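You operate a simulated robot arm through the tools that you are given. There is no shell and no other tool. Be economical: measure what you need, move in short steps, check, and stop when the job is done.

Carry out the task below with a simulated two-armed robot. There is one attempt and no reset: what you move stays moved.

## Task
Close the coolant cart down: pump off, both pot valves shut, both gauges vented to zero.

The check looks at the end state, three seconds after you hand in, the way a careful person would. Anything else that was tipped, shoved, dropped, spilled or broken makes it a failure.

## Robot
Two 7-joint arms with fingered hands on one trunk, on a base that drives. Base frame: it is fixed to the floor where the robot stands at the start and does not move with it; the origin is under the middle of the robot, x ahead of it, y to its left, z up. Units: mm, degrees, N and s.
The left shoulder is at the start at [70, 145, 1062], the right one opposite. With the tool pointing down near the work surface each hand reaches from about 280 to 760 mm from the robot's upright axis, wherever it stands, measured 20 degrees to its own side. Places, roughly: back lid latch [900, -100, 800]; back pot valve [1000, -200, 700]; back vent button [1000, 0, 800]; coolant cart [1000, 400, 600]; filler valve [1000, 300, 700]; front lid latch [600, 200, 800]; front pot valve [400, 200, 700]; front vent button [700, 300, 800]; hose latch [800, 100, 700]; left drain valve [600, 600, 300]; pump switch [700, 0, 700]; right drain valve [400, 500, 300]. Payload 3.5 kg a hand.
The tool frame of a hand sits at the grasp point between the pads (the TCP): z along the fingers, y along the line on which they close. The tips reach 25 mm beyond it. The gripper opens to 88 mm. The gripper's body begins 29 mm behind the TCP. The gripper is a hand of 4 fingers: y runs from the thumb to the fingers, the wrist lies at [-13, -97, -162] in the tool frame, and closing takes about 1.5 s.
Orientation is that of the tool frame in the base frame, as a unit quaternion [w, x, y, z]. With the fingers straight down and the wrist toward the robot, the tool's x, y and z point along [0, 1, 0], [1, 0, 0] and [0, 0, -1] of the base frame.

## Interface
- The arms move only by the tool jog_arm. It takes "left_increments", "right_increments" or both (then of equal length, played together; a hand with none holds still); each is a list of rows, each a list of 3 entries, a list of its own where there are three numbers: the shift along the tool's x, y, z in mm, then the turn, a rotation vector about the tool's x, y, z in degrees, then the finger opening in mm, from 0 to 88. In form: [[[tx, ty, tz], [ax, ay, az], jaw], ...]. A call has 1 to 20 rows; each row shifts and turns the commanded pose from where the row before left it, along the tool's axes as they then stand. A row lasts 0.2 s, in which the tool goes at most 50 mm and 8.6 degrees; a call with a longer step from one row to the next is refused whole, and so is a gripper value outside its range. Where a pose cannot be reached the arm comes as near as it can. A force on the tool above 40 N (or 10 N above the force at the start of the call, whichever is more), or a blocked arm, ends the call early, and 0.2 s more pass. The fingers move at their own pace (about 45 mm/s each) and stop on an object; they squeeze with about 22 N. The grip force told is the motor's: it shows also when the fingers shut on nothing. Time passes only in rows, and 0.2 s behind the last, so rows that do not move let the fingers close. It gives the time, the measured TCP pose, the force on the tool (base axes), the opening and the grip force at its end, in the units of the frame above (readings bear some noise), with the torque about the TCP (base axes, N m) and any sound that the robot's microphone picked up.
- Cameras (640 x 400 px; columns grow to the right, rows downward): "scene" is now at [128.9, 11.8, 1365]; the picture's right is [0.14, -0.99, 0.00], its down [-0.71, -0.10, -0.70] and it looks along [0.69, 0.10, -0.72] (base axes); focal length 291 px, centre (320, 200). "left" rides on the left gripper at [-64, -83, -98] in its tool frame; the picture's right is [-0.62, -0.37, 0.69], its down [0.71, -0.63, 0.30] and it looks along [0.32, 0.68, 0.65] (tool axes); focal length 265 px, centre (320, 200). "right" rides on the right gripper at [64, -83, -98] in its tool frame; the picture's right is [-0.62, 0.37, -0.69], its down [-0.71, -0.63, 0.30] and it looks along [-0.32, 0.68, 0.65] (tool axes); focal length 265 px, centre (320, 200). There is no depth. A picture from a camera that has moved, and an enlarged one, comes with that camera's place and axes in the base frame and with its lens.
- capture(camera): a new picture of that camera. It takes no simulated time.
- move_column(by): slides the trunk up (or, below 0, down) by that many mm; the arms and the scene camera ride with it, the base frame stays. It gives what a move gives, with no picture.
- drive_base(legs): drives the robot by 1 to 6 legs, each [ahead, left, turn to the left] in mm, mm and degrees, along the robot's own axes; the way and the turn of a leg run together, so that a leg with both is an arc; at most 1500 mm and 180 degrees a leg. The arms and the cameras ride along, it lands a little off, and it stops where it bumps. It gives what a move gives.
- preshape(shape, hand): the hand has 4 fingers and takes this shape, open, in about a second: jaw (thumb against the fingers, like two jaws); tri (thumb and two fingers); tip (a fingertip pinch); poke (one finger out to press); point (the index stretched); flat (the hand flat); cup (the hand cupped); fist (a fist). The gripper value then closes the fingers along that shape, each until it touches; the sizes above hold for jaw. It gives what a move gives, with no picture.
- pan_tilt(pan, tilt): turns the head with the scene camera to pan (to the left, within 86 degrees either way) and tilt (down, from -29 to 69), counted from straight ahead of the robot. It gives what a move gives.
- close_up(camera, box): a new picture of the part [left, top, right, bottom] of that camera's present view, enlarged. It takes no simulated time.
- close_job(): hands the job in; it is judged then, once.

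Work in short steps. Places have to be worked out from the pictures, the camera data and where the tool is seen: move nearer, look again, correct. Check each grasp and each placing, and mend what went wrong. You have 120 turns and 108 pictures in all, those below and enlarged ones among them. Open the grippers and draw the arms clear of the work before you hand the job in, unless the task says otherwise; then end with one line.

The tools are called after ">>>" by a JSON object that holds its "op" and its "data". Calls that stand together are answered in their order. jog_arm: Moves the arms, as the interface text tells. Its arguments: {"type":"object","properties":{"left_increments":{"type":"array","items":{"type":"array"}},"right_increments":{"type":"array","items":{"type":"array"}}},"required":[]} The other tools are called the same way: move_column (by) slides the trunk up or down; preshape (shape, hand) gives the hand a shape; drive_base (legs) drives the base; pan_tilt (pan, tilt) turns the head that bears the scene camera; capture (camera) takes a picture; close_up (camera, box) takes an enlarged picture of a part of a camera's view; close_job () hands the job in.

At the start:

```text
time: 0.0
left_ee_pos: [463.1, 259.2, 1113.4]
left_orientation: [0.0, 0.707, 0.707, 0.0]
left_ft_force: [0.0, -0.3, -0.6]
left_ft_torque: [0.0, -0.03, 0.03]
left_grip_width: 87.4
left_gripper_force: 0.0
left_shape: jaw
right_ee_pos: [530.0, -184.1, 1073.6]
right_orientation: [-0.001, 0.707, 0.707, 0.001]
right_ft_force: [-0.2, -0.5, 0.1]
right_ft_torque: [-0.01, -0.02, -0.04]
right_grip_width: 87.4
right_gripper_force: 0.1
right_shape: jaw
trunk travel left (down, up): [-625.0, 215.0]
robot x, y, heading: [-1.3, 0.4, 0.1]
head pan, tilt: [8.2, 45.8]
```

scene: 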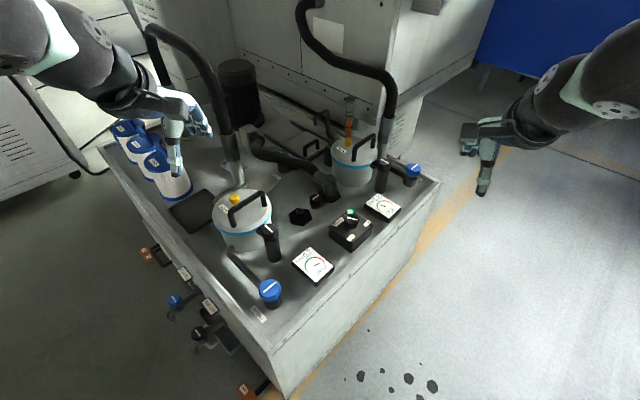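
right: 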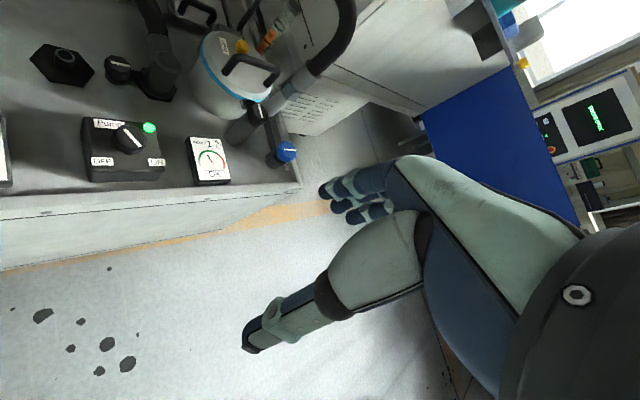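
left: 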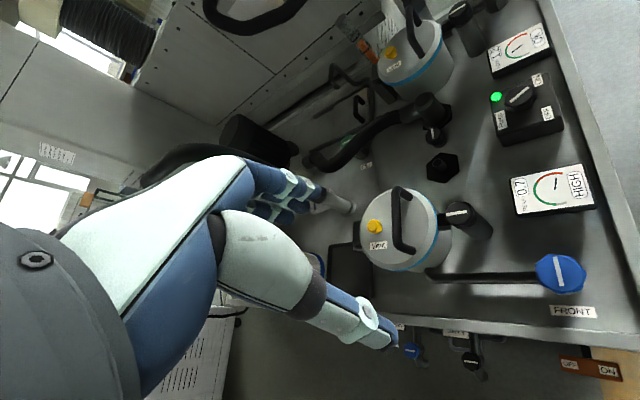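

The pictures show the cart with two pots, two gauges, a pump switch and blue valve knobs. I take enlarged views to read labels and states.

>>> {"op": "close_up", "data": {"camera": "scene", "box": [200, 170, 360, 330]}}

>>> {"op": "close_up", "data": {"camera": "scene", "box": [290, 90, 450, 260]}}

>>> {"op": "close_up", "data": {"camera": "left", "box": [340, 150, 640, 390]}}

>>> {"op": "close_up", "data": {"camera": "right", "box": [0, 0, 320, 200]}}

>>> {"op": "close_up", "data": {"camera": "scene", "box": [120, 230, 290, 400]}}

```text
2.50 times, centred on (280, 250) of scene
camera zoom: at [128.9, 11.8, 1365.0], right [0.14, -0.99, 0.0], down [-0.71, -0.1, -0.7], along [0.69, 0.1, -0.72], focal length 728 px, centre (420, 75)
```

zoom: 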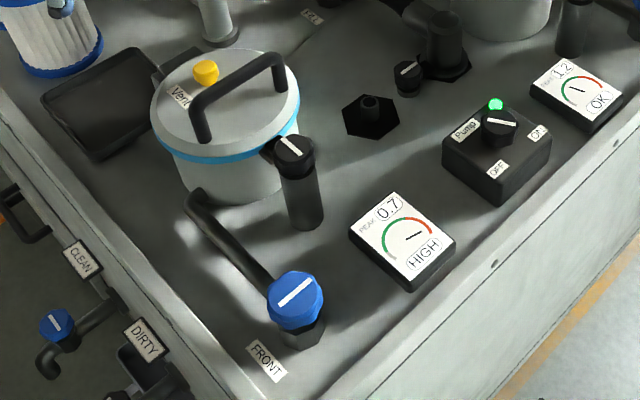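

```text
2.35 times, centred on (370, 175) of scene
camera zoom: at [128.9, 11.8, 1365.0], right [0.14, -0.99, 0.0], down [-0.71, -0.1, -0.7], along [0.69, 0.1, -0.72], focal length 685 px, centre (202, 259)
```

zoom: 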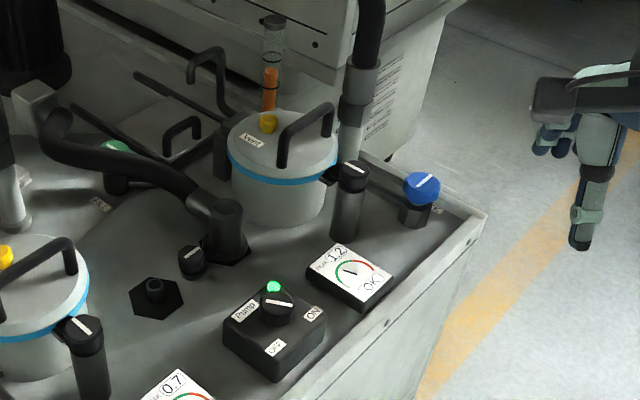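

```text
1.67 times, centred on (490, 270) of left
camera zoom: at [379.3, 192.8, 1212.5], right [-0.37, -0.62, -0.69], down [-0.63, 0.71, -0.3], along [0.68, 0.32, -0.65], focal length 442 px, centre (37, 83)
```

zoom: 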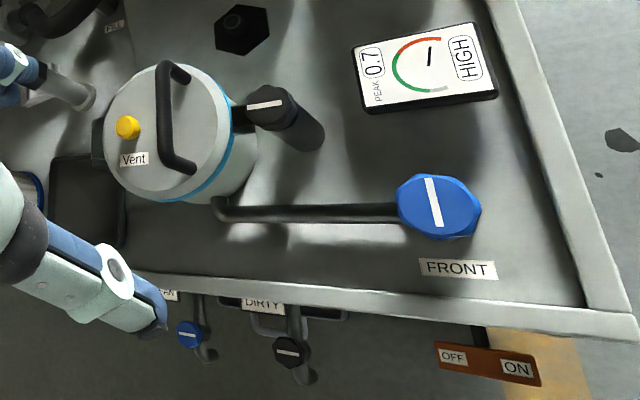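

```text
2.00 times, centred on (160, 100) of right
camera zoom: at [446.1, -120.4, 1171.3], right [0.37, -0.62, 0.69], down [-0.63, -0.71, -0.3], along [0.68, -0.32, -0.65], focal length 531 px, centre (640, 400)
```

zoom: 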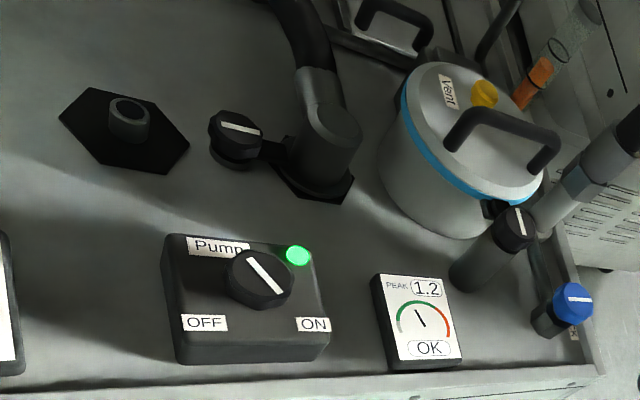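

```text
2.35 times, centred on (205, 315) of scene
camera zoom: at [128.9, 11.8, 1365.0], right [0.14, -0.99, 0.0], down [-0.71, -0.1, -0.7], along [0.69, 0.1, -0.72], focal length 685 px, centre (591, -71)
```

zoom: 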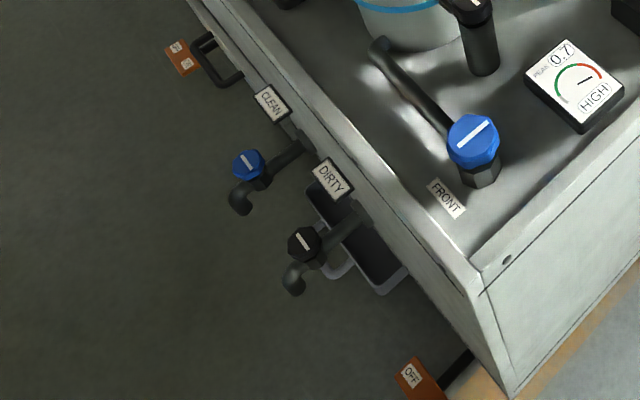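

I need a finer look at the valve knobs, gauges and switch to tell their states.

>>> {"op": "close_up", "data": {"camera": "left", "box": [500, 220, 640, 330]}}

>>> {"op": "close_up", "data": {"camera": "right", "box": [180, 80, 320, 190]}}

>>> {"op": "close_up", "data": {"camera": "scene", "box": [350, 140, 440, 200]}}

>>> {"op": "close_up", "data": {"camera": "right", "box": [75, 110, 175, 185]}}

>>> {"op": "close_up", "data": {"camera": "left", "box": [500, 150, 610, 230]}}

```text
3.64 times, centred on (570, 275) of left
camera zoom: at [379.3, 192.8, 1212.5], right [-0.37, -0.62, -0.69], down [-0.63, 0.71, -0.3], along [0.68, 0.32, -0.65], focal length 965 px, centre (-589, -73)
```

zoom: 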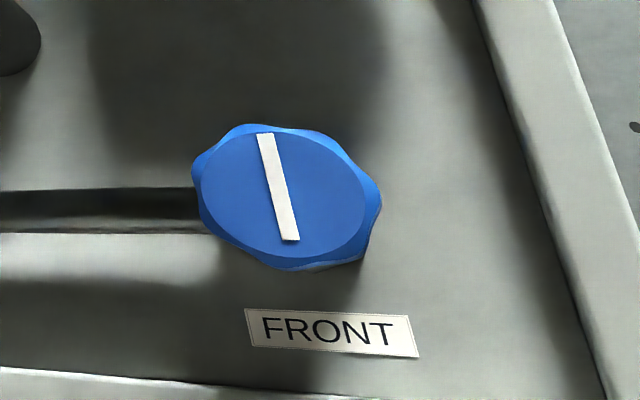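

```text
3.64 times, centred on (250, 135) of right
camera zoom: at [446.1, -120.4, 1171.3], right [0.37, -0.62, 0.69], down [-0.63, -0.71, -0.3], along [0.68, -0.32, -0.65], focal length 965 px, centre (574, 436)
```

zoom: 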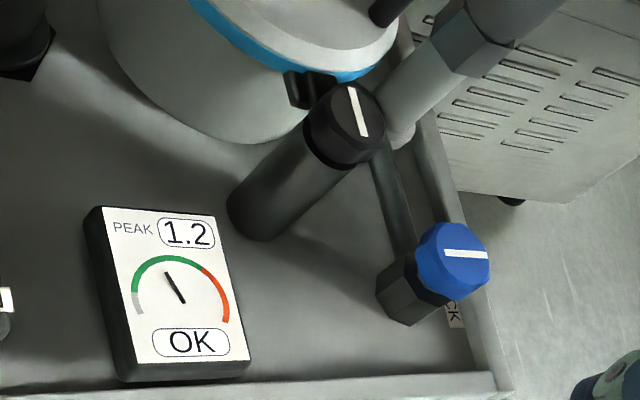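

```text
6.67 times, centred on (395, 170) of scene
camera zoom: at [128.9, 11.8, 1365.0], right [0.14, -0.99, 0.0], down [-0.71, -0.1, -0.7], along [0.69, 0.1, -0.72], focal length 1940 px, centre (-180, 400)
```

zoom: 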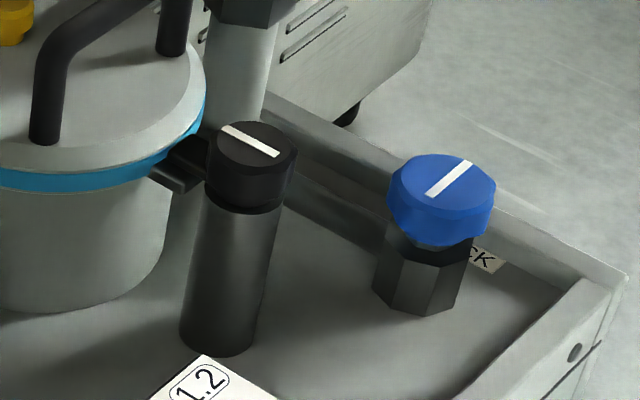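

```text
5.33 times, centred on (125, 148) of right
camera zoom: at [446.1, -120.4, 1171.3], right [0.37, -0.62, 0.69], down [-0.63, -0.71, -0.3], along [0.68, -0.32, -0.65], focal length 1416 px, centre (1360, 480)
```

zoom: 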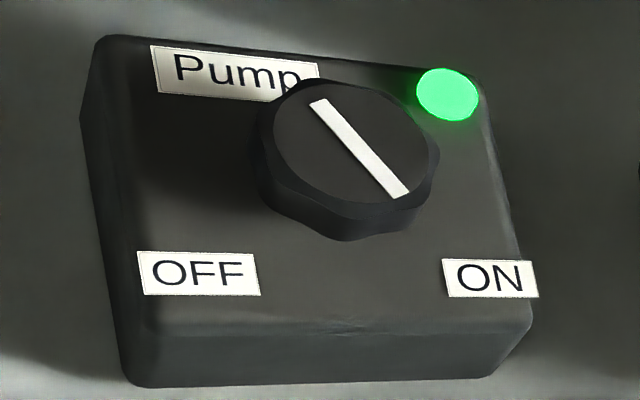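

```text
5.00 times, centred on (555, 190) of left
camera zoom: at [379.3, 192.8, 1212.5], right [-0.37, -0.62, -0.69], down [-0.63, 0.71, -0.3], along [0.68, 0.32, -0.65], focal length 1327 px, centre (-855, 250)
```

zoom: 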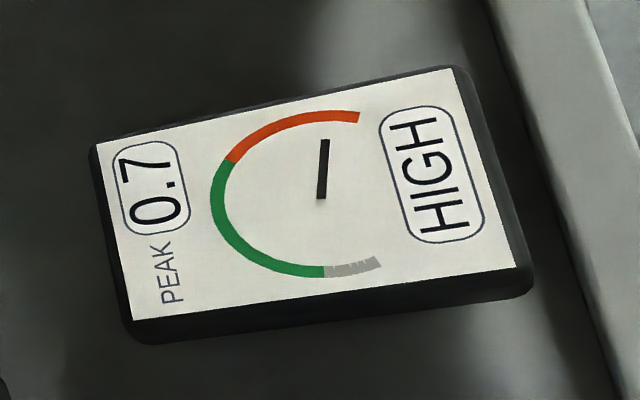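

The bars on both blue knobs are square to their pipes, which usually means shut. I'll test that by feel later. The pump switch at about [676,-1,726] points to ON, and OFF is 90° clockwise. I bring the right hand above it and pre-turn it.

>>> {"op": "jog_arm", "data": {"right_increments": [[[20, 16, 20], [0, 0, 0], 88], [[20, 16, 20], [0, 0, 0], 88], [[20, 16, 20], [0, 0, 0], 88], [[20, 16, 20], [0, 0, 0], 88], [[20, 16, 20], [0, 0, 0], 88], [[20, 16, 20], [0, 0, 0], 88], [[20, 16, 20], [0, 0, 0], 88], [[20, 16, 20], [0, 0, 0], 88], [[23, 18, 30], [0, 0, 0], 88], [[0, 0, 30], [0, 0, 0], 88], [[0, 0, 0], [0, 0, -8], 88], [[0, 0, 0], [0, 0, -8], 88], [[0, 0, 0], [0, 0, -8], 88], [[0, 0, 0], [0, 0, -8], 88], [[0, 0, 0], [0, 0, -8], 88], [[0, 0, 0], [0, 0, -8], 88], [[0, 0, 0], [0, 0, -8], 88], [[0, 0, 0], [0, 0, -4], 88]]}}

>>> {"op": "capture", "data": {"camera": "right"}}

>>> {"op": "capture", "data": {"camera": "scene"}}

```text
time: 3.8
left_ee_pos: [463.4, 256.7, 1114.5]
left_orientation: [0.0, 0.707, 0.707, 0.0]
left_ft_force: [-0.7, 0.4, -0.4]
left_ft_torque: [-0.02, 0.0, 0.02]
left_grip_width: 87.5
left_gripper_force: 0.0
left_shape: jaw
right_ee_pos: [676.2, -2.7, 852.3]
right_orientation: [0.0, 0.258, 0.966, 0.0]
right_ft_force: [-0.4, 0.1, 0.1]
right_ft_torque: [-0.01, -0.02, -0.01]
right_grip_width: 87.7
right_gripper_force: 0.0
right_shape: jaw
trunk travel left (down, up): [-625.0, 215.0]
robot x, y, heading: [-1.2, 2.2, 0.3]
head pan, tilt: [8.2, 45.8]
```

```text
94 pictures are left
camera right: at [578.3, -42.1, 951.5], right [0.72, 0.01, 0.69], down [0.31, -0.9, -0.3], along [0.62, 0.43, -0.65], focal length 265 px, centre (320, 200)
```

right: 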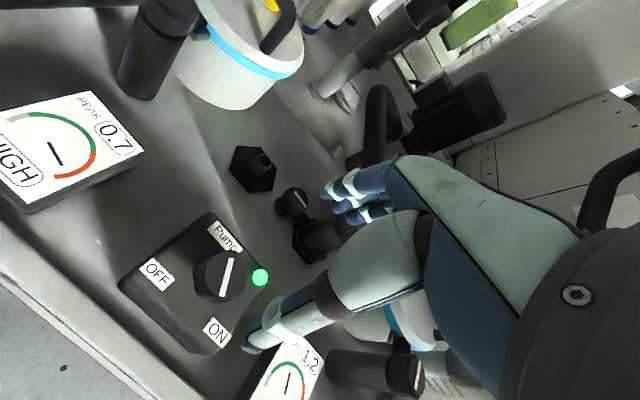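

```text
93 pictures are left
camera scene: at [129.1, 11.8, 1364.9], right [0.14, -0.99, 0.0], down [-0.71, -0.1, -0.7], along [0.69, 0.1, -0.72], focal length 291 px, centre (320, 200)
```

scene: 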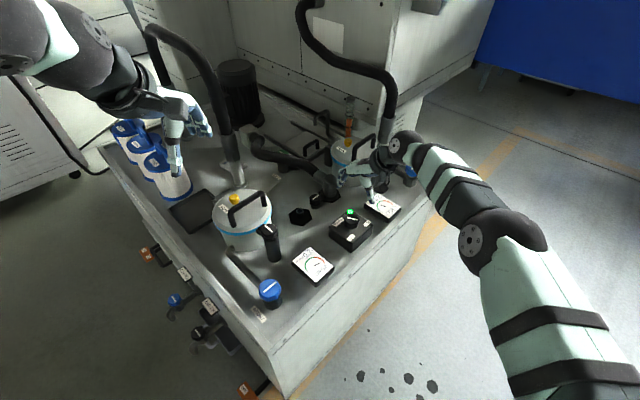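

The knob seems to be at about [681,-2]. I zoom in to judge its height and the box top.

>>> {"op": "close_up", "data": {"camera": "right", "box": [110, 190, 310, 390]}}

```text
2.00 times, centred on (210, 290) of right
camera zoom: at [578.3, -42.1, 951.5], right [0.72, 0.01, 0.69], down [0.31, -0.9, -0.3], along [0.62, 0.43, -0.65], focal length 531 px, centre (540, 20)
```

zoom: 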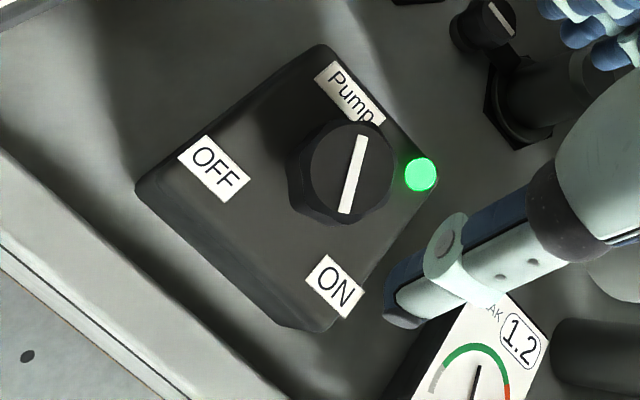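

I judge the knob axis at [681,-2], its top at 726 and the box top near 706. I go down with the hand open, stopping so the tips stay just above the box.

>>> {"op": "jog_arm", "data": {"right_increments": [[[-3.8, 3.4, 20], [0, 0, 0], 88], [[0, 0, 25], [0, 0, 0], 88], [[0, 0, 25], [0, 0, 0], 88], [[0, 0, 20], [0, 0, 0], 88], [[0, 0, 12], [0, 0, 0], 88], [[0, 0, 8], [0, 0, 0], 88], [[0, 0, 3], [0, 0, 0], 88]]}}

>>> {"op": "capture", "data": {"camera": "right"}}

>>> {"op": "close_up", "data": {"camera": "scene", "box": [300, 150, 440, 270]}}

```text
time: 5.4
left_ee_pos: [462.5, 258.1, 1114.9]
left_orientation: [0.001, 0.707, 0.707, -0.001]
left_ft_force: [-0.5, 0.5, -0.4]
left_ft_torque: [0.0, 0.02, 0.01]
left_grip_width: 87.6
left_gripper_force: 0.0
left_shape: jaw
right_ee_pos: [666.8, -0.7, 749.5]
right_orientation: [0.0, 0.258, 0.966, -0.001]
right_ft_force: [0.8, -1.2, 0.0]
right_ft_torque: [-0.01, 0.0, -0.03]
right_grip_width: 87.4
right_gripper_force: 0.1
right_shape: jaw
right hand out of reach, approached as far as the arm can: row 3, 4, 5, 7
trunk travel left (down, up): [-625.0, 215.0]
robot x, y, heading: [-0.6, -0.7, 0.2]
head pan, tilt: [8.2, 45.8]
```

```text
91 pictures are left
camera right: at [569.1, -40.3, 847.4], right [0.72, 0.01, 0.69], down [0.3, -0.9, -0.3], along [0.62, 0.43, -0.65], focal length 265 px, centre (320, 200)
```

right: 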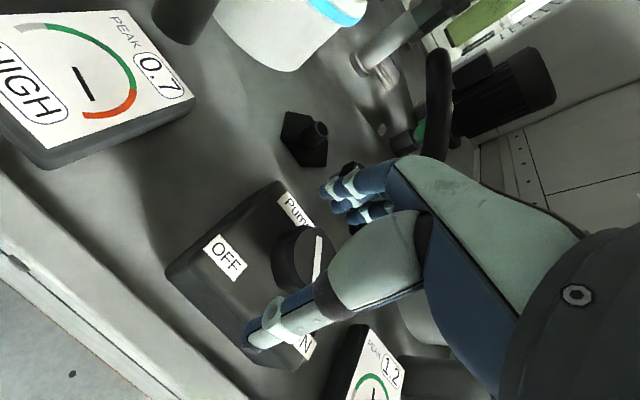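

```text
3.33 times, centred on (370, 210) of scene
camera zoom: at [128.8, 11.9, 1365.0], right [0.14, -0.99, 0.0], down [-0.71, -0.1, -0.7], along [0.69, 0.1, -0.72], focal length 970 px, centre (153, 167)
```

zoom: 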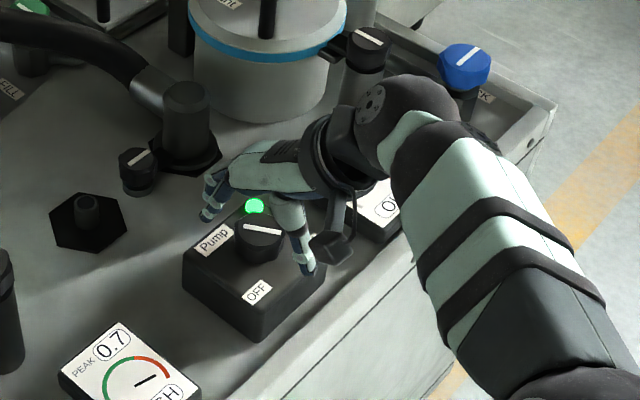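

The arm is at its reach limit, so the base needs a better place. I raise the right hand, square it and draw it in before driving.

>>> {"op": "jog_arm", "data": {"right_increments": [[[0, 0, -35], [0, 0, 0], 88], [[0, 0, -30], [0, 0, 7.5], 88], [[0, 0, -30], [0, 0, 7.5], 88], [[0, 0, -30], [0, 0, 7.5], 88], [[0, 0, -30], [0, 0, 7.5], 88], [[0, 0, -30], [0, 0, 7.5], 88], [[0, 0, -30], [0, 0, 7.5], 88], [[0, 0, -30], [0, 0, 7.5], 88], [[0, 0, -20], [0, 0, 7.5], 88], [[-20, -30, 0], [0, 0, 0], 88], [[-20, -30, 0], [0, 0, 0], 88], [[-20, -30, 0], [0, 0, 0], 88], [[-20, -30, 0], [0, 0, 0], 88], [[-20, -30, 0], [0, 0, 0], 88], [[-20, -30, 0], [0, 0, 0], 88], [[-20, -30, 0], [0, 0, 0], 88], [[-20, -30, 0], [0, 0, 0], 88], [[-20, -30, 0], [0, 0, 0], 88]]}}

>>> {"op": "pan_tilt", "data": {"pan": 30, "tilt": 69}}

>>> {"op": "capture", "data": {"camera": "scene"}}

```text
time: 9.2
left_ee_pos: [462.7, 255.4, 1115.3]
left_orientation: [0.0, 0.708, 0.706, 0.0]
left_ft_force: [-0.6, -0.3, -0.1]
left_ft_torque: [0.0, -0.01, -0.01]
left_grip_width: 87.7
left_gripper_force: 0.0
left_shape: jaw
right_ee_pos: [396.8, -182.2, 1008.8]
right_orientation: [0.0, 0.707, 0.707, 0.001]
right_ft_force: [-0.7, 0.0, 0.4]
right_ft_torque: [-0.01, -0.03, 0.0]
right_grip_width: 88.0
right_gripper_force: 0.2
right_shape: jaw
right hand out of reach, approached as far as the arm can: row 3
trunk travel left (down, up): [-625.0, 215.0]
robot x, y, heading: [-0.9, 0.1, -0.1]
head pan, tilt: [8.2, 45.8]
```

```text
time: 10.1
left_ee_pos: [462.6, 257.4, 1113.2]
left_orientation: [-0.001, 0.707, 0.707, -0.001]
left_ft_force: [0.4, -0.1, -0.2]
left_ft_torque: [0.0, 0.02, 0.0]
left_grip_width: 87.6
left_gripper_force: 0.1
left_shape: jaw
right_ee_pos: [397.4, -178.1, 1008.5]
right_orientation: [0.0, 0.708, 0.707, -0.001]
right_ft_force: [-0.7, -0.1, -0.1]
right_ft_torque: [-0.01, 0.03, 0.02]
right_grip_width: 87.9
right_gripper_force: 0.1
right_shape: jaw
trunk travel left (down, up): [-625.0, 215.0]
robot x, y, heading: [0.9, 0.8, -0.0]
head pan, tilt: [30.0, 68.8]
```

```text
89 pictures are left
camera scene: at [97.5, 28.5, 1337.3], right [0.5, -0.87, 0.0], down [-0.81, -0.47, -0.36], along [0.31, 0.18, -0.93], focal length 291 px, centre (320, 200)
```

scene: 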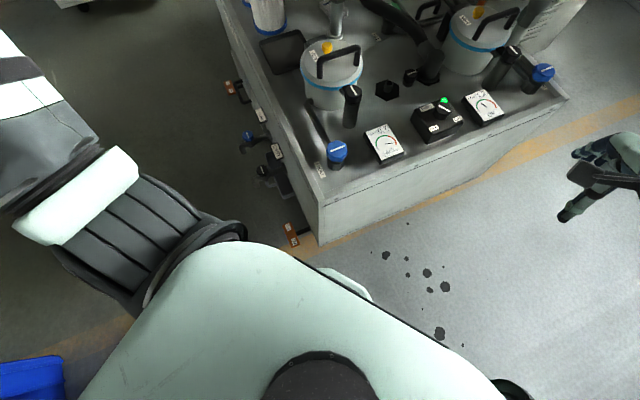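

The cart edge runs from about [321,144] to [968,-308], so it faces 54° off my heading. I drive right, turn to face that edge and stop with the pump about 450 mm ahead.

>>> {"op": "drive_base", "data": {"legs": [[0, -450, 0], [0, 0, 54], [0, -291, 0], [290, 0, 0]]}}

>>> {"op": "pan_tilt", "data": {"pan": 0, "tilt": 50}}

>>> {"op": "capture", "data": {"camera": "scene"}}

```text
time: 18.4
left_ee_pos: [461.8, 136.8, 1113.8]
left_orientation: [0.0, 0.303, 0.953, 0.0]
left_ft_force: [-0.8, 0.0, 0.9]
left_ft_torque: [0.0, -0.02, -0.01]
left_grip_width: 87.7
left_gripper_force: 0.0
left_shape: jaw
right_ee_pos: [780.9, -166.8, 1008.9]
right_orientation: [0.0, 0.304, 0.953, 0.0]
right_ft_force: [0.3, 1.2, 0.3]
right_ft_torque: [0.0, 0.03, 0.02]
right_grip_width: 88.0
right_gripper_force: 0.1
right_shape: jaw
trunk travel left (down, up): [-625.0, 215.0]
robot x, y, heading: [404.6, -389.6, 54.5]
head pan, tilt: [30.0, 68.8]
```

```text
time: 19.4
left_ee_pos: [462.0, 136.3, 1114.6]
left_orientation: [0.0, 0.303, 0.953, 0.001]
left_ft_force: [-0.2, 0.0, 0.1]
left_ft_torque: [0.01, -0.03, 0.02]
left_grip_width: 87.5
left_gripper_force: 0.1
left_shape: jaw
right_ee_pos: [780.7, -169.1, 1009.3]
right_orientation: [0.0, 0.304, 0.953, 0.0]
right_ft_force: [0.6, 0.0, -0.5]
right_ft_torque: [0.01, 0.02, 0.0]
right_grip_width: 87.9
right_gripper_force: 0.1
right_shape: jaw
trunk travel left (down, up): [-625.0, 215.0]
robot x, y, heading: [404.8, -389.7, 54.8]
head pan, tilt: [0.0, 50.0]
```

```text
88 pictures are left
camera scene: at [476.5, -284.9, 1359.2], right [0.82, -0.58, 0.0], down [-0.44, -0.63, -0.64], along [0.37, 0.52, -0.77], focal length 291 px, centre (320, 200)
```

scene: 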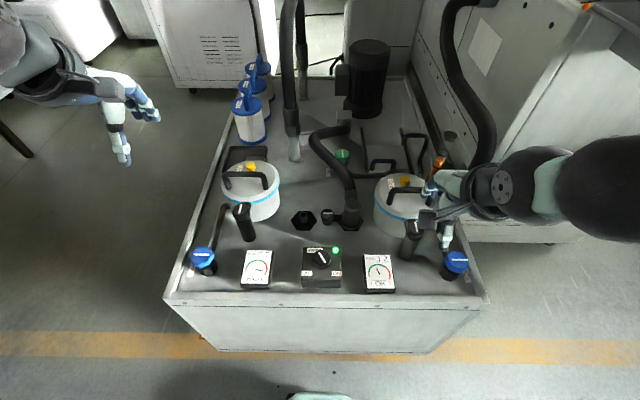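

Now I stand square to the cart. I enlarge the working row.

>>> {"op": "close_up", "data": {"camera": "scene", "box": [180, 150, 340, 300]}}

>>> {"op": "close_up", "data": {"camera": "scene", "box": [320, 160, 480, 300]}}

```text
2.67 times, centred on (260, 225) of scene
camera zoom: at [476.5, -284.9, 1359.2], right [0.82, -0.58, 0.0], down [-0.44, -0.63, -0.64], along [0.37, 0.52, -0.77], focal length 776 px, centre (480, 133)
```

zoom: 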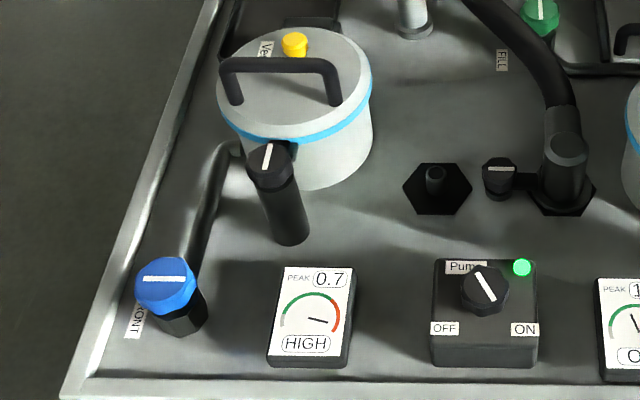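

```text
2.86 times, centred on (400, 230) of scene
camera zoom: at [476.5, -284.9, 1359.2], right [0.82, -0.58, 0.0], down [-0.44, -0.63, -0.64], along [0.37, 0.52, -0.77], focal length 832 px, centre (91, 114)
```

zoom: 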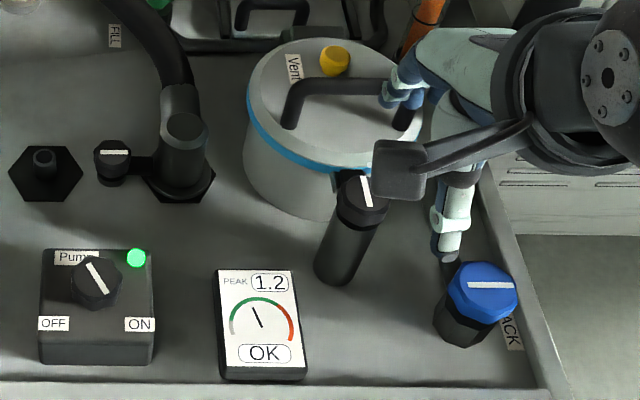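

From here the pump knob is about 475 mm straight ahead. I take the right hand sideways above it, lower it partway and pre-turn it 48° counter-clockwise.

>>> {"op": "jog_arm", "data": {"right_increments": [[[35, 16, 5], [0, 0, 0], 88], [[35, 16, 5], [0, 0, 0], 88], [[35, 16, 5], [0, 0, 0], 88], [[35, 16, 5], [0, 0, 0], 88], [[36, 14, 9], [0, 0, 0], 88], [[0, 0, 25], [0, 0, -8], 88], [[0, 0, 25], [0, 0, -8], 88], [[0, 0, 25], [0, 0, -8], 88], [[0, 0, 25], [0, 0, -8], 88], [[0, 0, 25], [0, 0, -8], 88], [[0, 0, 25], [0, 0, -8], 88], [[0, 0, 30], [0, 0, 0], 88]]}}

>>> {"op": "capture", "data": {"camera": "right"}}

>>> {"op": "close_up", "data": {"camera": "scene", "box": [240, 160, 400, 300]}}

```text
time: 22.0
left_ee_pos: [463.1, 138.2, 1113.8]
left_orientation: [0.0, 0.303, 0.953, 0.0]
left_ft_force: [0.7, 0.8, 0.9]
left_ft_torque: [0.04, -0.03, 0.0]
left_grip_width: 87.8
left_gripper_force: 0.0
left_shape: jaw
right_ee_pos: [681.9, -0.2, 800.4]
right_orientation: [0.0, -0.111, 0.994, 0.0]
right_ft_force: [-1.0, -0.2, -0.1]
right_ft_torque: [0.0, 0.0, 0.03]
right_grip_width: 88.1
right_gripper_force: 0.1
right_shape: jaw
trunk travel left (down, up): [-625.0, 215.0]
robot x, y, heading: [403.6, -389.5, 54.5]
head pan, tilt: [0.0, 50.0]
```

```text
85 pictures are left
camera right: at [637.8, -95.9, 897.6], right [0.52, 0.5, 0.69], down [0.84, -0.46, -0.3], along [0.17, 0.74, -0.65], focal length 265 px, centre (320, 200)
```

right: 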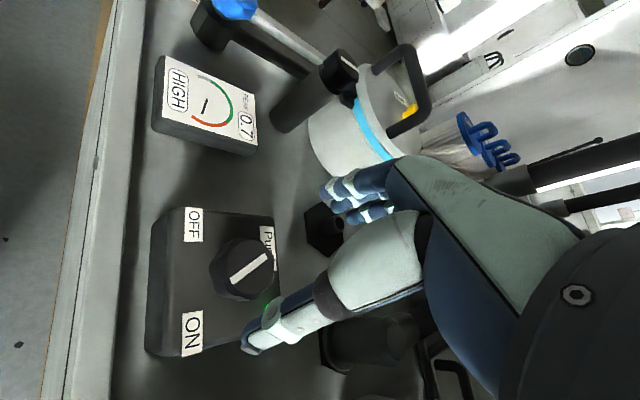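

```text
2.86 times, centred on (320, 230) of scene
camera zoom: at [477.1, -283.7, 1359.1], right [0.82, -0.58, 0.0], down [-0.44, -0.63, -0.64], along [0.37, 0.52, -0.77], focal length 832 px, centre (320, 114)
```

zoom: 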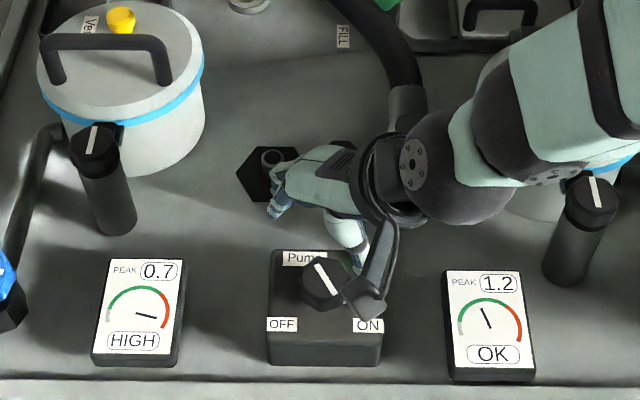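

The knob centre measures [683,-5] from the hand camera. I lower around it to TCP z≈735.

>>> {"op": "jog_arm", "data": {"right_increments": [[[0, -5, 20], [0, 0, 0], 88], [[0, 0, 20], [0, 0, 0], 88], [[0, 0, 12], [0, 0, 0], 88], [[0, 0, 8], [0, 0, 0], 88], [[0, 0, 5], [0, 0, 0], 88]]}}

>>> {"op": "capture", "data": {"camera": "right"}}

>>> {"op": "close_up", "data": {"camera": "scene", "box": [270, 190, 390, 300]}}

```text
time: 23.2
left_ee_pos: [462.6, 137.6, 1115.7]
left_orientation: [0.0, 0.303, 0.953, 0.001]
left_ft_force: [-0.1, -0.5, 0.9]
left_ft_torque: [-0.02, 0.0, -0.02]
left_grip_width: 87.5
left_gripper_force: 0.1
left_shape: jaw
right_ee_pos: [682.2, -7.0, 734.3]
right_orientation: [0.0, -0.11, 0.994, 0.0]
right_ft_force: [-0.7, 0.3, 0.2]
right_ft_torque: [0.01, 0.0, 0.01]
right_grip_width: 87.9
right_gripper_force: 0.0
right_shape: jaw
trunk travel left (down, up): [-625.0, 215.0]
robot x, y, heading: [405.4, -387.2, 54.9]
head pan, tilt: [0.0, 50.0]
```

```text
83 pictures are left
camera right: at [639.0, -101.9, 833.0], right [0.52, 0.49, 0.69], down [0.83, -0.46, -0.31], along [0.17, 0.74, -0.65], focal length 265 px, centre (320, 200)
```

right: 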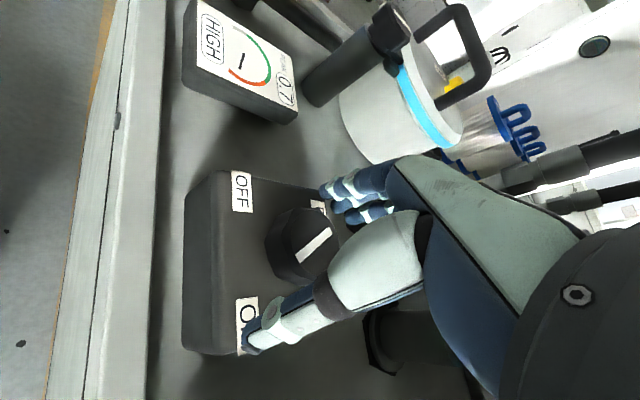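

```text
3.64 times, centred on (330, 245) of scene
camera zoom: at [476.8, -284.5, 1359.2], right [0.82, -0.58, 0.0], down [-0.44, -0.62, -0.64], along [0.37, 0.52, -0.77], focal length 1058 px, centre (284, 36)
```

zoom: 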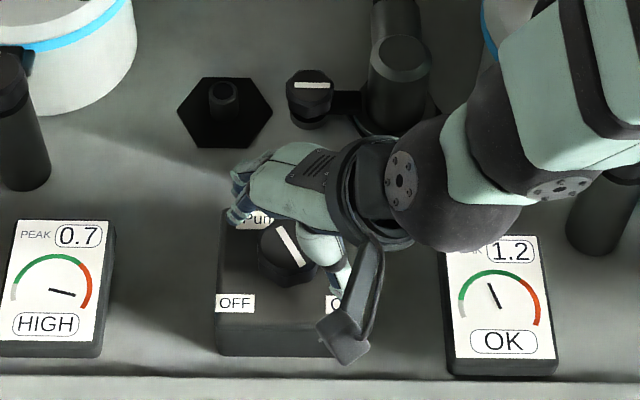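

The knob sits between thumb and fingers. I close on it.

>>> {"op": "jog_arm", "data": {"right_increments": [[[0, 0, 0], [0, 0, 0], 60], [[0, 0, 0], [0, 0, 0], 40], [[0, 0, 0], [0, 0, 0], 25], [[0, 0, 0], [0, 0, 0], 25], [[0, 0, 0], [0, 0, 0], 25], [[0, 0, 0], [0, 0, 0], 25], [[0, 0, 0], [0, 0, 0], 25]]}}

>>> {"op": "capture", "data": {"camera": "right"}}

```text
time: 24.8
left_ee_pos: [462.3, 138.0, 1114.0]
left_orientation: [0.0, 0.303, 0.953, 0.0]
left_ft_force: [0.5, -0.1, 0.6]
left_ft_torque: [0.0, -0.01, 0.0]
left_grip_width: 87.5
left_gripper_force: 0.0
left_shape: jaw
right_ee_pos: [682.8, -6.4, 734.0]
right_orientation: [0.0, -0.11, 0.994, 0.0]
right_ft_force: [-0.7, 1.7, -0.4]
right_ft_torque: [0.08, 0.03, -0.08]
right_grip_width: 38.1
right_gripper_force: 21.8
right_shape: jaw
trunk travel left (down, up): [-625.0, 215.0]
robot x, y, heading: [407.0, -389.0, 54.8]
head pan, tilt: [0.0, 50.0]
```

```text
81 pictures are left
camera right: at [639.1, -101.8, 833.0], right [0.52, 0.5, 0.69], down [0.83, -0.46, -0.3], along [0.17, 0.74, -0.65], focal length 265 px, centre (320, 200)
```

right: 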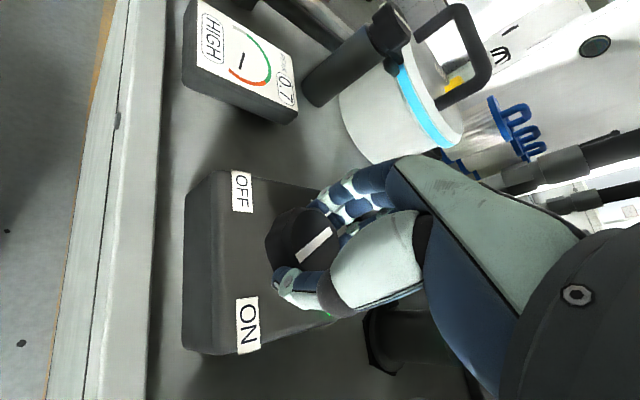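

The knob is held at 38 mm. I turn it clockwise about 40° first and check the torque.

>>> {"op": "jog_arm", "data": {"right_increments": [[[0, 0, 0], [0, 0, 8], 25], [[0, 0, 0], [0, 0, 8], 25], [[0, 0, 0], [0, 0, 8], 25], [[0, 0, 0], [0, 0, 8], 25], [[0, 0, 0], [0, 0, 8], 25]]}}

>>> {"op": "close_up", "data": {"camera": "right", "box": [140, 140, 420, 360]}}

```text
time: 26.0
left_ee_pos: [459.8, 138.4, 1114.2]
left_orientation: [0.001, 0.303, 0.953, 0.0]
left_ft_force: [0.4, 0.1, -0.4]
left_ft_torque: [0.01, -0.01, -0.02]
left_grip_width: 87.7
left_gripper_force: 0.0
left_shape: jaw
right_ee_pos: [682.8, -6.4, 734.8]
right_orientation: [-0.001, 0.237, 0.972, 0.0]
right_ft_force: [-5.2, 4.5, -0.5]
right_ft_torque: [0.08, 0.1, 0.02]
right_grip_width: 38.2
right_gripper_force: 22.3
right_shape: jaw
trunk travel left (down, up): [-625.0, 215.0]
robot x, y, heading: [402.2, -387.4, 54.9]
head pan, tilt: [0.0, 50.0]
```

```text
1.82 times, centred on (280, 250) of right
camera zoom: at [586.9, -50.6, 833.2], right [0.72, 0.04, 0.69], down [0.34, -0.89, -0.31], along [0.6, 0.46, -0.65], focal length 483 px, centre (393, 109)
```

zoom: 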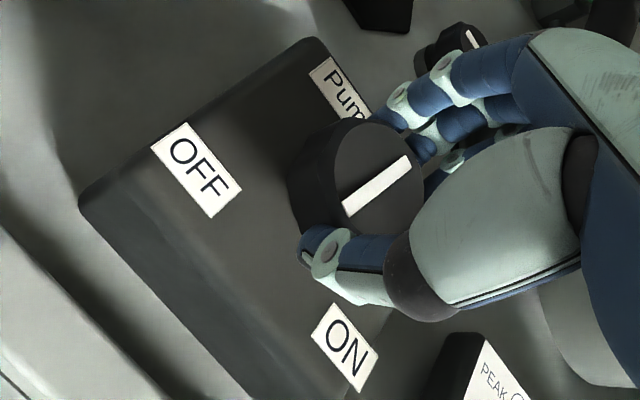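

The knob follows. I turn on toward OFF.

>>> {"op": "jog_arm", "data": {"right_increments": [[[0, 0, 0], [0, 0, 7], 25], [[0, 0, 0], [0, 0, 7], 25], [[0, 0, 0], [0, 0, 7], 25]]}}

>>> {"op": "close_up", "data": {"camera": "right", "box": [140, 140, 420, 360]}}

>>> {"op": "close_up", "data": {"camera": "scene", "box": [230, 190, 410, 310]}}

```text
time: 26.8
left_ee_pos: [460.8, 138.4, 1113.7]
left_orientation: [0.001, 0.303, 0.953, 0.0]
left_ft_force: [0.5, 0.0, 0.4]
left_ft_torque: [0.01, -0.01, -0.02]
left_grip_width: 87.6
left_gripper_force: 0.0
left_shape: jaw
right_ee_pos: [681.6, -5.6, 734.7]
right_orientation: [0.0, 0.41, 0.912, 0.0]
right_ft_force: [-7.7, 6.2, 0.8]
right_ft_torque: [0.12, 0.13, 0.24]
right_grip_width: 37.8
right_gripper_force: 22.3
right_shape: jaw
trunk travel left (down, up): [-625.0, 215.0]
robot x, y, heading: [404.9, -386.9, 54.5]
head pan, tilt: [0.0, 50.0]
```

```text
1.82 times, centred on (280, 250) of right
camera zoom: at [576.4, -13.1, 833.1], right [0.69, -0.22, 0.69], down [0.0, -0.95, -0.3], along [0.73, 0.21, -0.65], focal length 483 px, centre (393, 109)
```

zoom: 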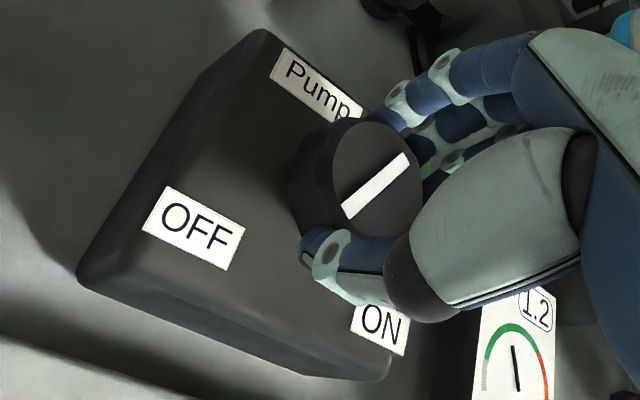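

```text
3.33 times, centred on (320, 250) of scene
camera zoom: at [474.6, -283.2, 1359.2], right [0.82, -0.58, 0.0], down [-0.44, -0.63, -0.64], along [0.37, 0.52, -0.77], focal length 970 px, centre (320, 33)
```

zoom: 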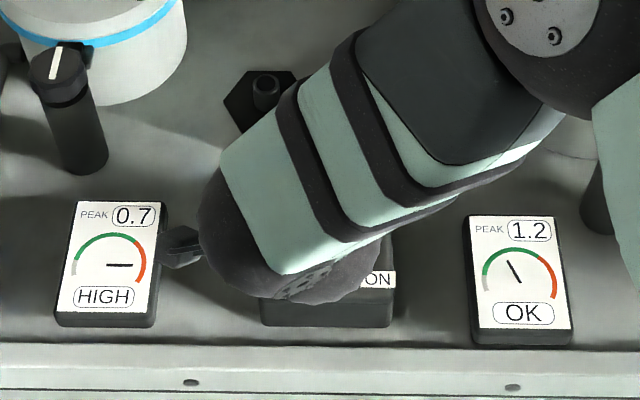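

The torque has risen slightly at 61°, and the front needle has dropped a bit. I turn a little further.

>>> {"op": "jog_arm", "data": {"right_increments": [[[0, 0, 0], [0, 0, 6], 25], [[0, 0, 0], [0, 0, 6], 25]]}}

>>> {"op": "close_up", "data": {"camera": "right", "box": [140, 140, 420, 360]}}

```text
time: 27.4
left_ee_pos: [459.8, 139.5, 1113.0]
left_orientation: [0.002, 0.303, 0.953, -0.001]
left_ft_force: [0.8, 0.6, 0.8]
left_ft_torque: [-0.02, 0.02, 0.0]
left_grip_width: 87.7
left_gripper_force: 0.1
left_shape: jaw
right_ee_pos: [680.4, -5.0, 734.4]
right_orientation: [-0.001, 0.503, 0.864, 0.0]
right_ft_force: [-11.9, 10.3, 1.0]
right_ft_torque: [0.25, 0.17, 0.37]
right_grip_width: 37.2
right_gripper_force: 22.2
right_shape: jaw
trunk travel left (down, up): [-625.0, 215.0]
robot x, y, heading: [403.4, -386.4, 54.8]
head pan, tilt: [0.0, 50.0]
```

```text
1.82 times, centred on (280, 250) of right
camera zoom: at [576.7, 9.8, 833.1], right [0.63, -0.36, 0.69], down [-0.19, -0.93, -0.31], along [0.75, 0.06, -0.66], focal length 483 px, centre (393, 109)
```

zoom: 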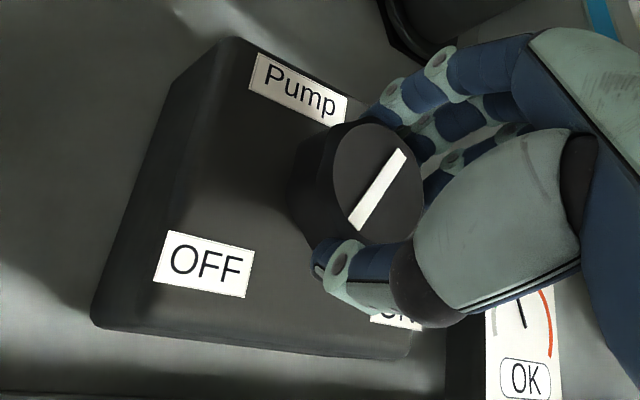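

The bar now slips in the fingers, so the knob is at its stop. I open the hand, lift it straight up and look.

>>> {"op": "jog_arm", "data": {"right_increments": [[[0, 0, 0], [0, 0, -4], 50], [[0, 0, 0], [0, 0, 0], 88], [[0, 0, 0], [0, 0, 0], 88], [[0, 0, 0], [0, 0, 0], 88], [[0, 0, 0], [0, 0, 0], 88], [[0, 0, -15], [0, 0, 0], 88], [[0, 0, -25], [0, 0, 0], 88], [[0, 0, -40], [0, 0, 0], 88], [[0, 0, -40], [0, 0, 0], 88], [[0, 0, -40], [0, 0, 0], 88], [[-40, -10, -20], [0, 0, 0], 88], [[-40, -10, 0], [0, 0, 0], 88], [[-40, -10, 0], [0, 0, 0], 88], [[-40, -10, 0], [0, 0, 0], 88]]}}

>>> {"op": "close_up", "data": {"camera": "scene", "box": [180, 150, 500, 350]}}

```text
time: 30.4
left_ee_pos: [464.3, 135.7, 1114.1]
left_orientation: [-0.001, 0.303, 0.953, 0.001]
left_ft_force: [0.8, 0.5, -0.5]
left_ft_torque: [-0.02, 0.01, 0.01]
left_grip_width: 87.6
left_gripper_force: 0.0
left_shape: jaw
right_ee_pos: [741.8, -160.0, 913.5]
right_orientation: [-0.001, 0.473, 0.881, -0.001]
right_ft_force: [0.7, -0.3, -0.2]
right_ft_torque: [0.03, 0.02, 0.01]
right_grip_width: 87.8
right_gripper_force: 0.0
right_shape: jaw
right hand out of reach, approached as far as the arm can: row 14
trunk travel left (down, up): [-625.0, 215.0]
robot x, y, heading: [405.0, -386.3, 54.6]
head pan, tilt: [0.0, 50.0]
```

```text
2.00 times, centred on (340, 250) of scene
camera zoom: at [479.1, -286.2, 1359.2], right [0.82, -0.58, 0.0], down [-0.44, -0.62, -0.64], along [0.37, 0.53, -0.77], focal length 582 px, centre (280, 100)
```

zoom: 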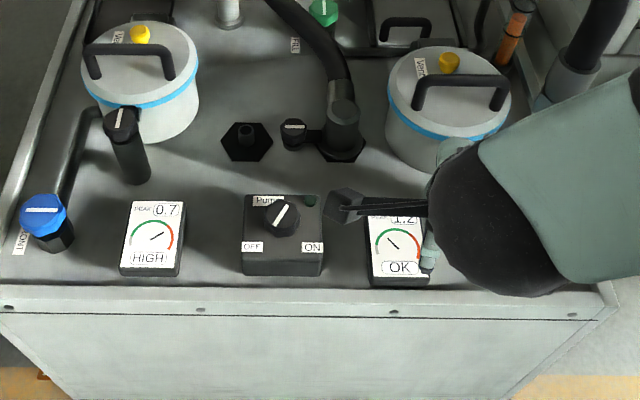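

The pump light is out and the pointer is at OFF. Both needles have sagged. I move the left hand above the front valve and keep watching the gauges.

>>> {"op": "jog_arm", "data": {"left_increments": [[[20, 10, 30], [0, 0, 0], 88], [[21, 9, 30], [0, 0, 0], 88], [[0, 0, 40], [0, 0, 0], 88], [[0, 0, 40], [0, 0, 0], 88], [[0, 0, 40], [0, 0, 0], 88], [[0, 0, 40], [0, 0, 0], 88], [[0, 0, 40], [0, 0, 0], 88], [[0, 0, 40], [0, 0, 0], 88]]}}

>>> {"op": "capture", "data": {"camera": "left"}}

>>> {"op": "close_up", "data": {"camera": "scene", "box": [180, 150, 500, 350]}}

```text
time: 32.2
left_ee_pos: [439.4, 178.5, 813.4]
left_orientation: [-0.001, 0.304, 0.953, 0.0]
left_ft_force: [-0.9, 1.3, -0.4]
left_ft_torque: [-0.05, 0.0, 0.01]
left_grip_width: 87.8
left_gripper_force: 0.1
left_shape: jaw
right_ee_pos: [740.9, -156.5, 913.4]
right_orientation: [0.0, 0.473, 0.881, -0.002]
right_ft_force: [0.2, 0.3, -0.5]
right_ft_torque: [0.0, -0.01, -0.02]
right_grip_width: 87.8
right_gripper_force: 0.0
right_shape: jaw
trunk travel left (down, up): [-625.0, 215.0]
robot x, y, heading: [407.2, -387.6, 54.8]
head pan, tilt: [0.0, 50.0]
```

```text
75 pictures are left
camera left: at [443.6, 72.9, 912.1], right [0.29, -0.66, -0.69], down [-0.95, -0.1, -0.3], along [0.13, 0.75, -0.65], focal length 265 px, centre (320, 200)
```

left: 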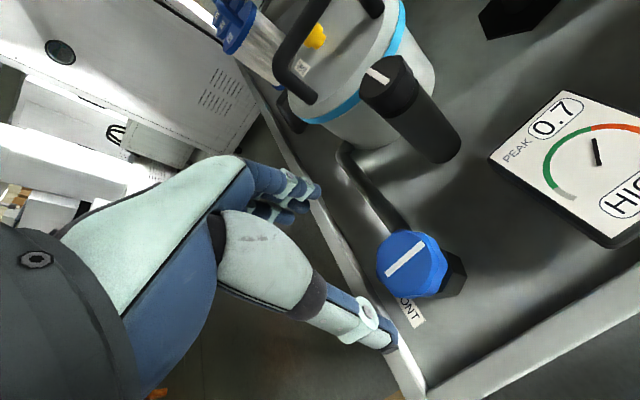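

```text
2.00 times, centred on (340, 250) of scene
camera zoom: at [477.4, -283.2, 1359.1], right [0.82, -0.58, 0.0], down [-0.44, -0.63, -0.64], along [0.37, 0.52, -0.77], focal length 582 px, centre (280, 100)
```

zoom: 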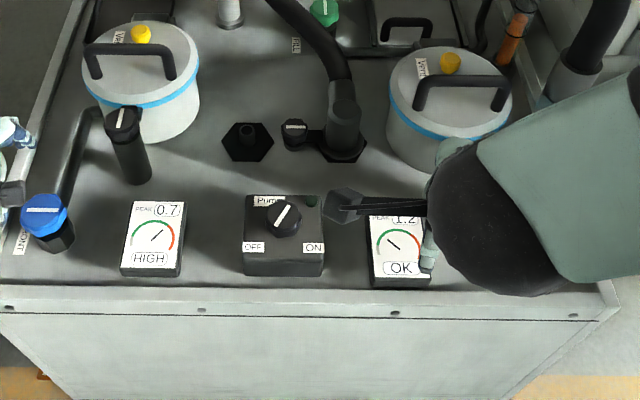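

The front needle keeps falling slowly with the pump off. The knob centre is at [443,174]. I pre-turn the left hand 45° counter-clockwise so the fingers avoid the pipe, then lower it.

>>> {"op": "jog_arm", "data": {"left_increments": [[[-5.5, -1.6, 0], [0, 0, 0], 88], [[0, 0, 0], [0, 0, -8], 88], [[0, 0, 0], [0, 0, -8], 88], [[0, 0, 0], [0, 0, -8], 88], [[0, 0, 0], [0, 0, -8], 88], [[0, 0, 0], [0, 0, -8], 88], [[0, 0, 0], [0, 0, -5], 88], [[0, 0, 25], [0, 0, 0], 88], [[0, 0, 25], [0, 0, 0], 88], [[0, 0, 15], [0, 0, 0], 88]]}}

>>> {"op": "capture", "data": {"camera": "left"}}

>>> {"op": "close_up", "data": {"camera": "scene", "box": [140, 180, 300, 300]}}

```text
time: 34.4
left_ee_pos: [444.7, 172.4, 749.2]
left_orientation: [0.0, -0.085, 0.996, 0.0]
left_ft_force: [0.1, 0.1, 0.3]
left_ft_torque: [-0.01, 0.02, 0.0]
left_grip_width: 87.5
left_gripper_force: 0.0
left_shape: jaw
right_ee_pos: [741.0, -157.8, 914.2]
right_orientation: [0.0, 0.472, 0.881, -0.002]
right_ft_force: [0.3, -0.9, -0.4]
right_ft_torque: [0.0, 0.01, 0.0]
right_grip_width: 87.7
right_gripper_force: 0.1
right_shape: jaw
trunk travel left (down, up): [-625.0, 215.0]
robot x, y, heading: [405.0, -389.1, 54.8]
head pan, tilt: [0.0, 50.0]
```

```text
73 pictures are left
camera left: at [521.4, 101.1, 847.6], right [0.67, -0.26, -0.69], down [-0.6, -0.74, -0.3], along [-0.43, 0.62, -0.65], focal length 265 px, centre (320, 200)
```

left: 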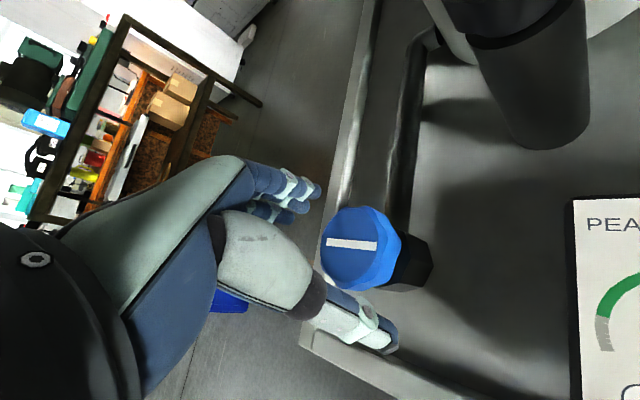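

```text
3.33 times, centred on (220, 240) of scene
camera zoom: at [477.1, -284.4, 1359.2], right [0.82, -0.58, 0.0], down [-0.44, -0.63, -0.64], along [0.37, 0.52, -0.77], focal length 970 px, centre (653, 67)
```

zoom: 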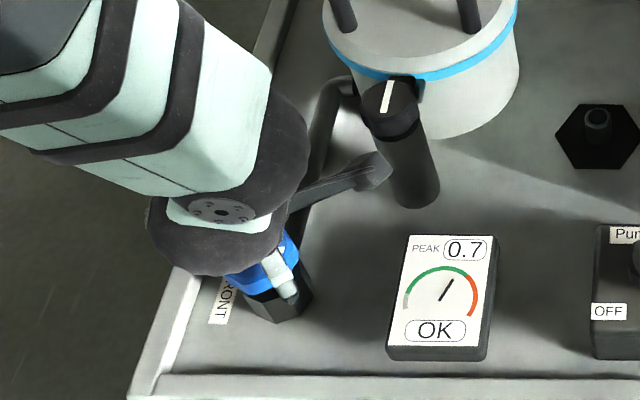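

The hand is nearly centred; the knob is about 3 mm further on. I correct that, lower to z≈727 and close.

>>> {"op": "jog_arm", "data": {"left_increments": [[[-3.5, 2.5, 12], [0, 0, 0], 88], [[0, 0, 10], [0, 0, 0], 88], [[0, 0, 0], [0, 0, 0], 70], [[0, 0, 0], [0, 0, 0], 50], [[0, 0, 0], [0, 0, 0], 30], [[0, 0, 0], [0, 0, 0], 30], [[0, 0, 0], [0, 0, 0], 30], [[0, 0, 0], [0, 0, 0], 30]]}}

>>> {"op": "capture", "data": {"camera": "left"}}

```text
time: 36.2
left_ee_pos: [446.1, 174.8, 727.6]
left_orientation: [0.0, -0.085, 0.996, -0.001]
left_ft_force: [0.4, 1.4, -1.1]
left_ft_torque: [0.03, 0.01, -0.01]
left_grip_width: 45.1
left_gripper_force: 21.6
left_shape: jaw
right_ee_pos: [740.8, -158.1, 914.9]
right_orientation: [0.0, 0.472, 0.882, -0.001]
right_ft_force: [-0.5, -0.2, -0.3]
right_ft_torque: [0.0, -0.01, -0.04]
right_grip_width: 87.9
right_gripper_force: 0.0
right_shape: jaw
trunk travel left (down, up): [-625.0, 215.0]
robot x, y, heading: [404.5, -392.5, 54.6]
head pan, tilt: [0.0, 50.0]
```

```text
71 pictures are left
camera left: at [524.2, 104.1, 825.4], right [0.67, -0.26, -0.69], down [-0.6, -0.74, -0.3], along [-0.43, 0.62, -0.65], focal length 265 px, centre (320, 200)
```

left: 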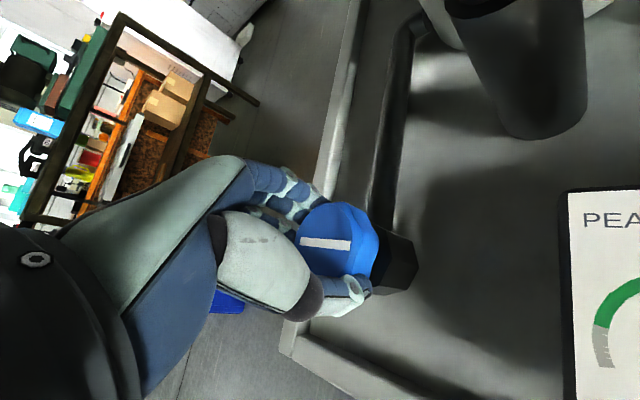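

I have a good grip at 45 mm. I test 14° clockwise and read the torque.

>>> {"op": "jog_arm", "data": {"left_increments": [[[0, 0, 0], [0, 0, 5], 30], [[0, 0, 0], [0, 0, 5], 30], [[0, 0, 0], [0, 0, 4], 30]]}}

>>> {"op": "capture", "data": {"camera": "left"}}

```text
time: 37.0
left_ee_pos: [445.2, 174.7, 726.9]
left_orientation: [0.0, 0.039, 0.999, 0.0]
left_ft_force: [-3.5, -0.5, -1.2]
left_ft_torque: [0.02, 0.06, 0.13]
left_grip_width: 45.2
left_gripper_force: 22.0
left_shape: jaw
right_ee_pos: [739.5, -157.6, 914.9]
right_orientation: [0.001, 0.472, 0.881, 0.0]
right_ft_force: [0.8, 0.3, -0.2]
right_ft_torque: [0.01, -0.05, 0.0]
right_grip_width: 87.6
right_gripper_force: 0.1
right_shape: jaw
trunk travel left (down, up): [-625.0, 215.0]
robot x, y, heading: [405.2, -387.8, 54.8]
head pan, tilt: [0.0, 50.0]
```

```text
70 pictures are left
camera left: at [503.5, 87.1, 825.4], right [0.59, -0.42, -0.69], down [-0.76, -0.57, -0.3], along [-0.27, 0.71, -0.65], focal length 265 px, centre (320, 200)
```

left: 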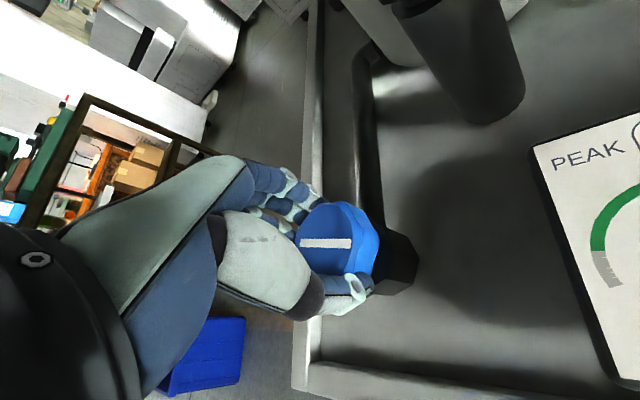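

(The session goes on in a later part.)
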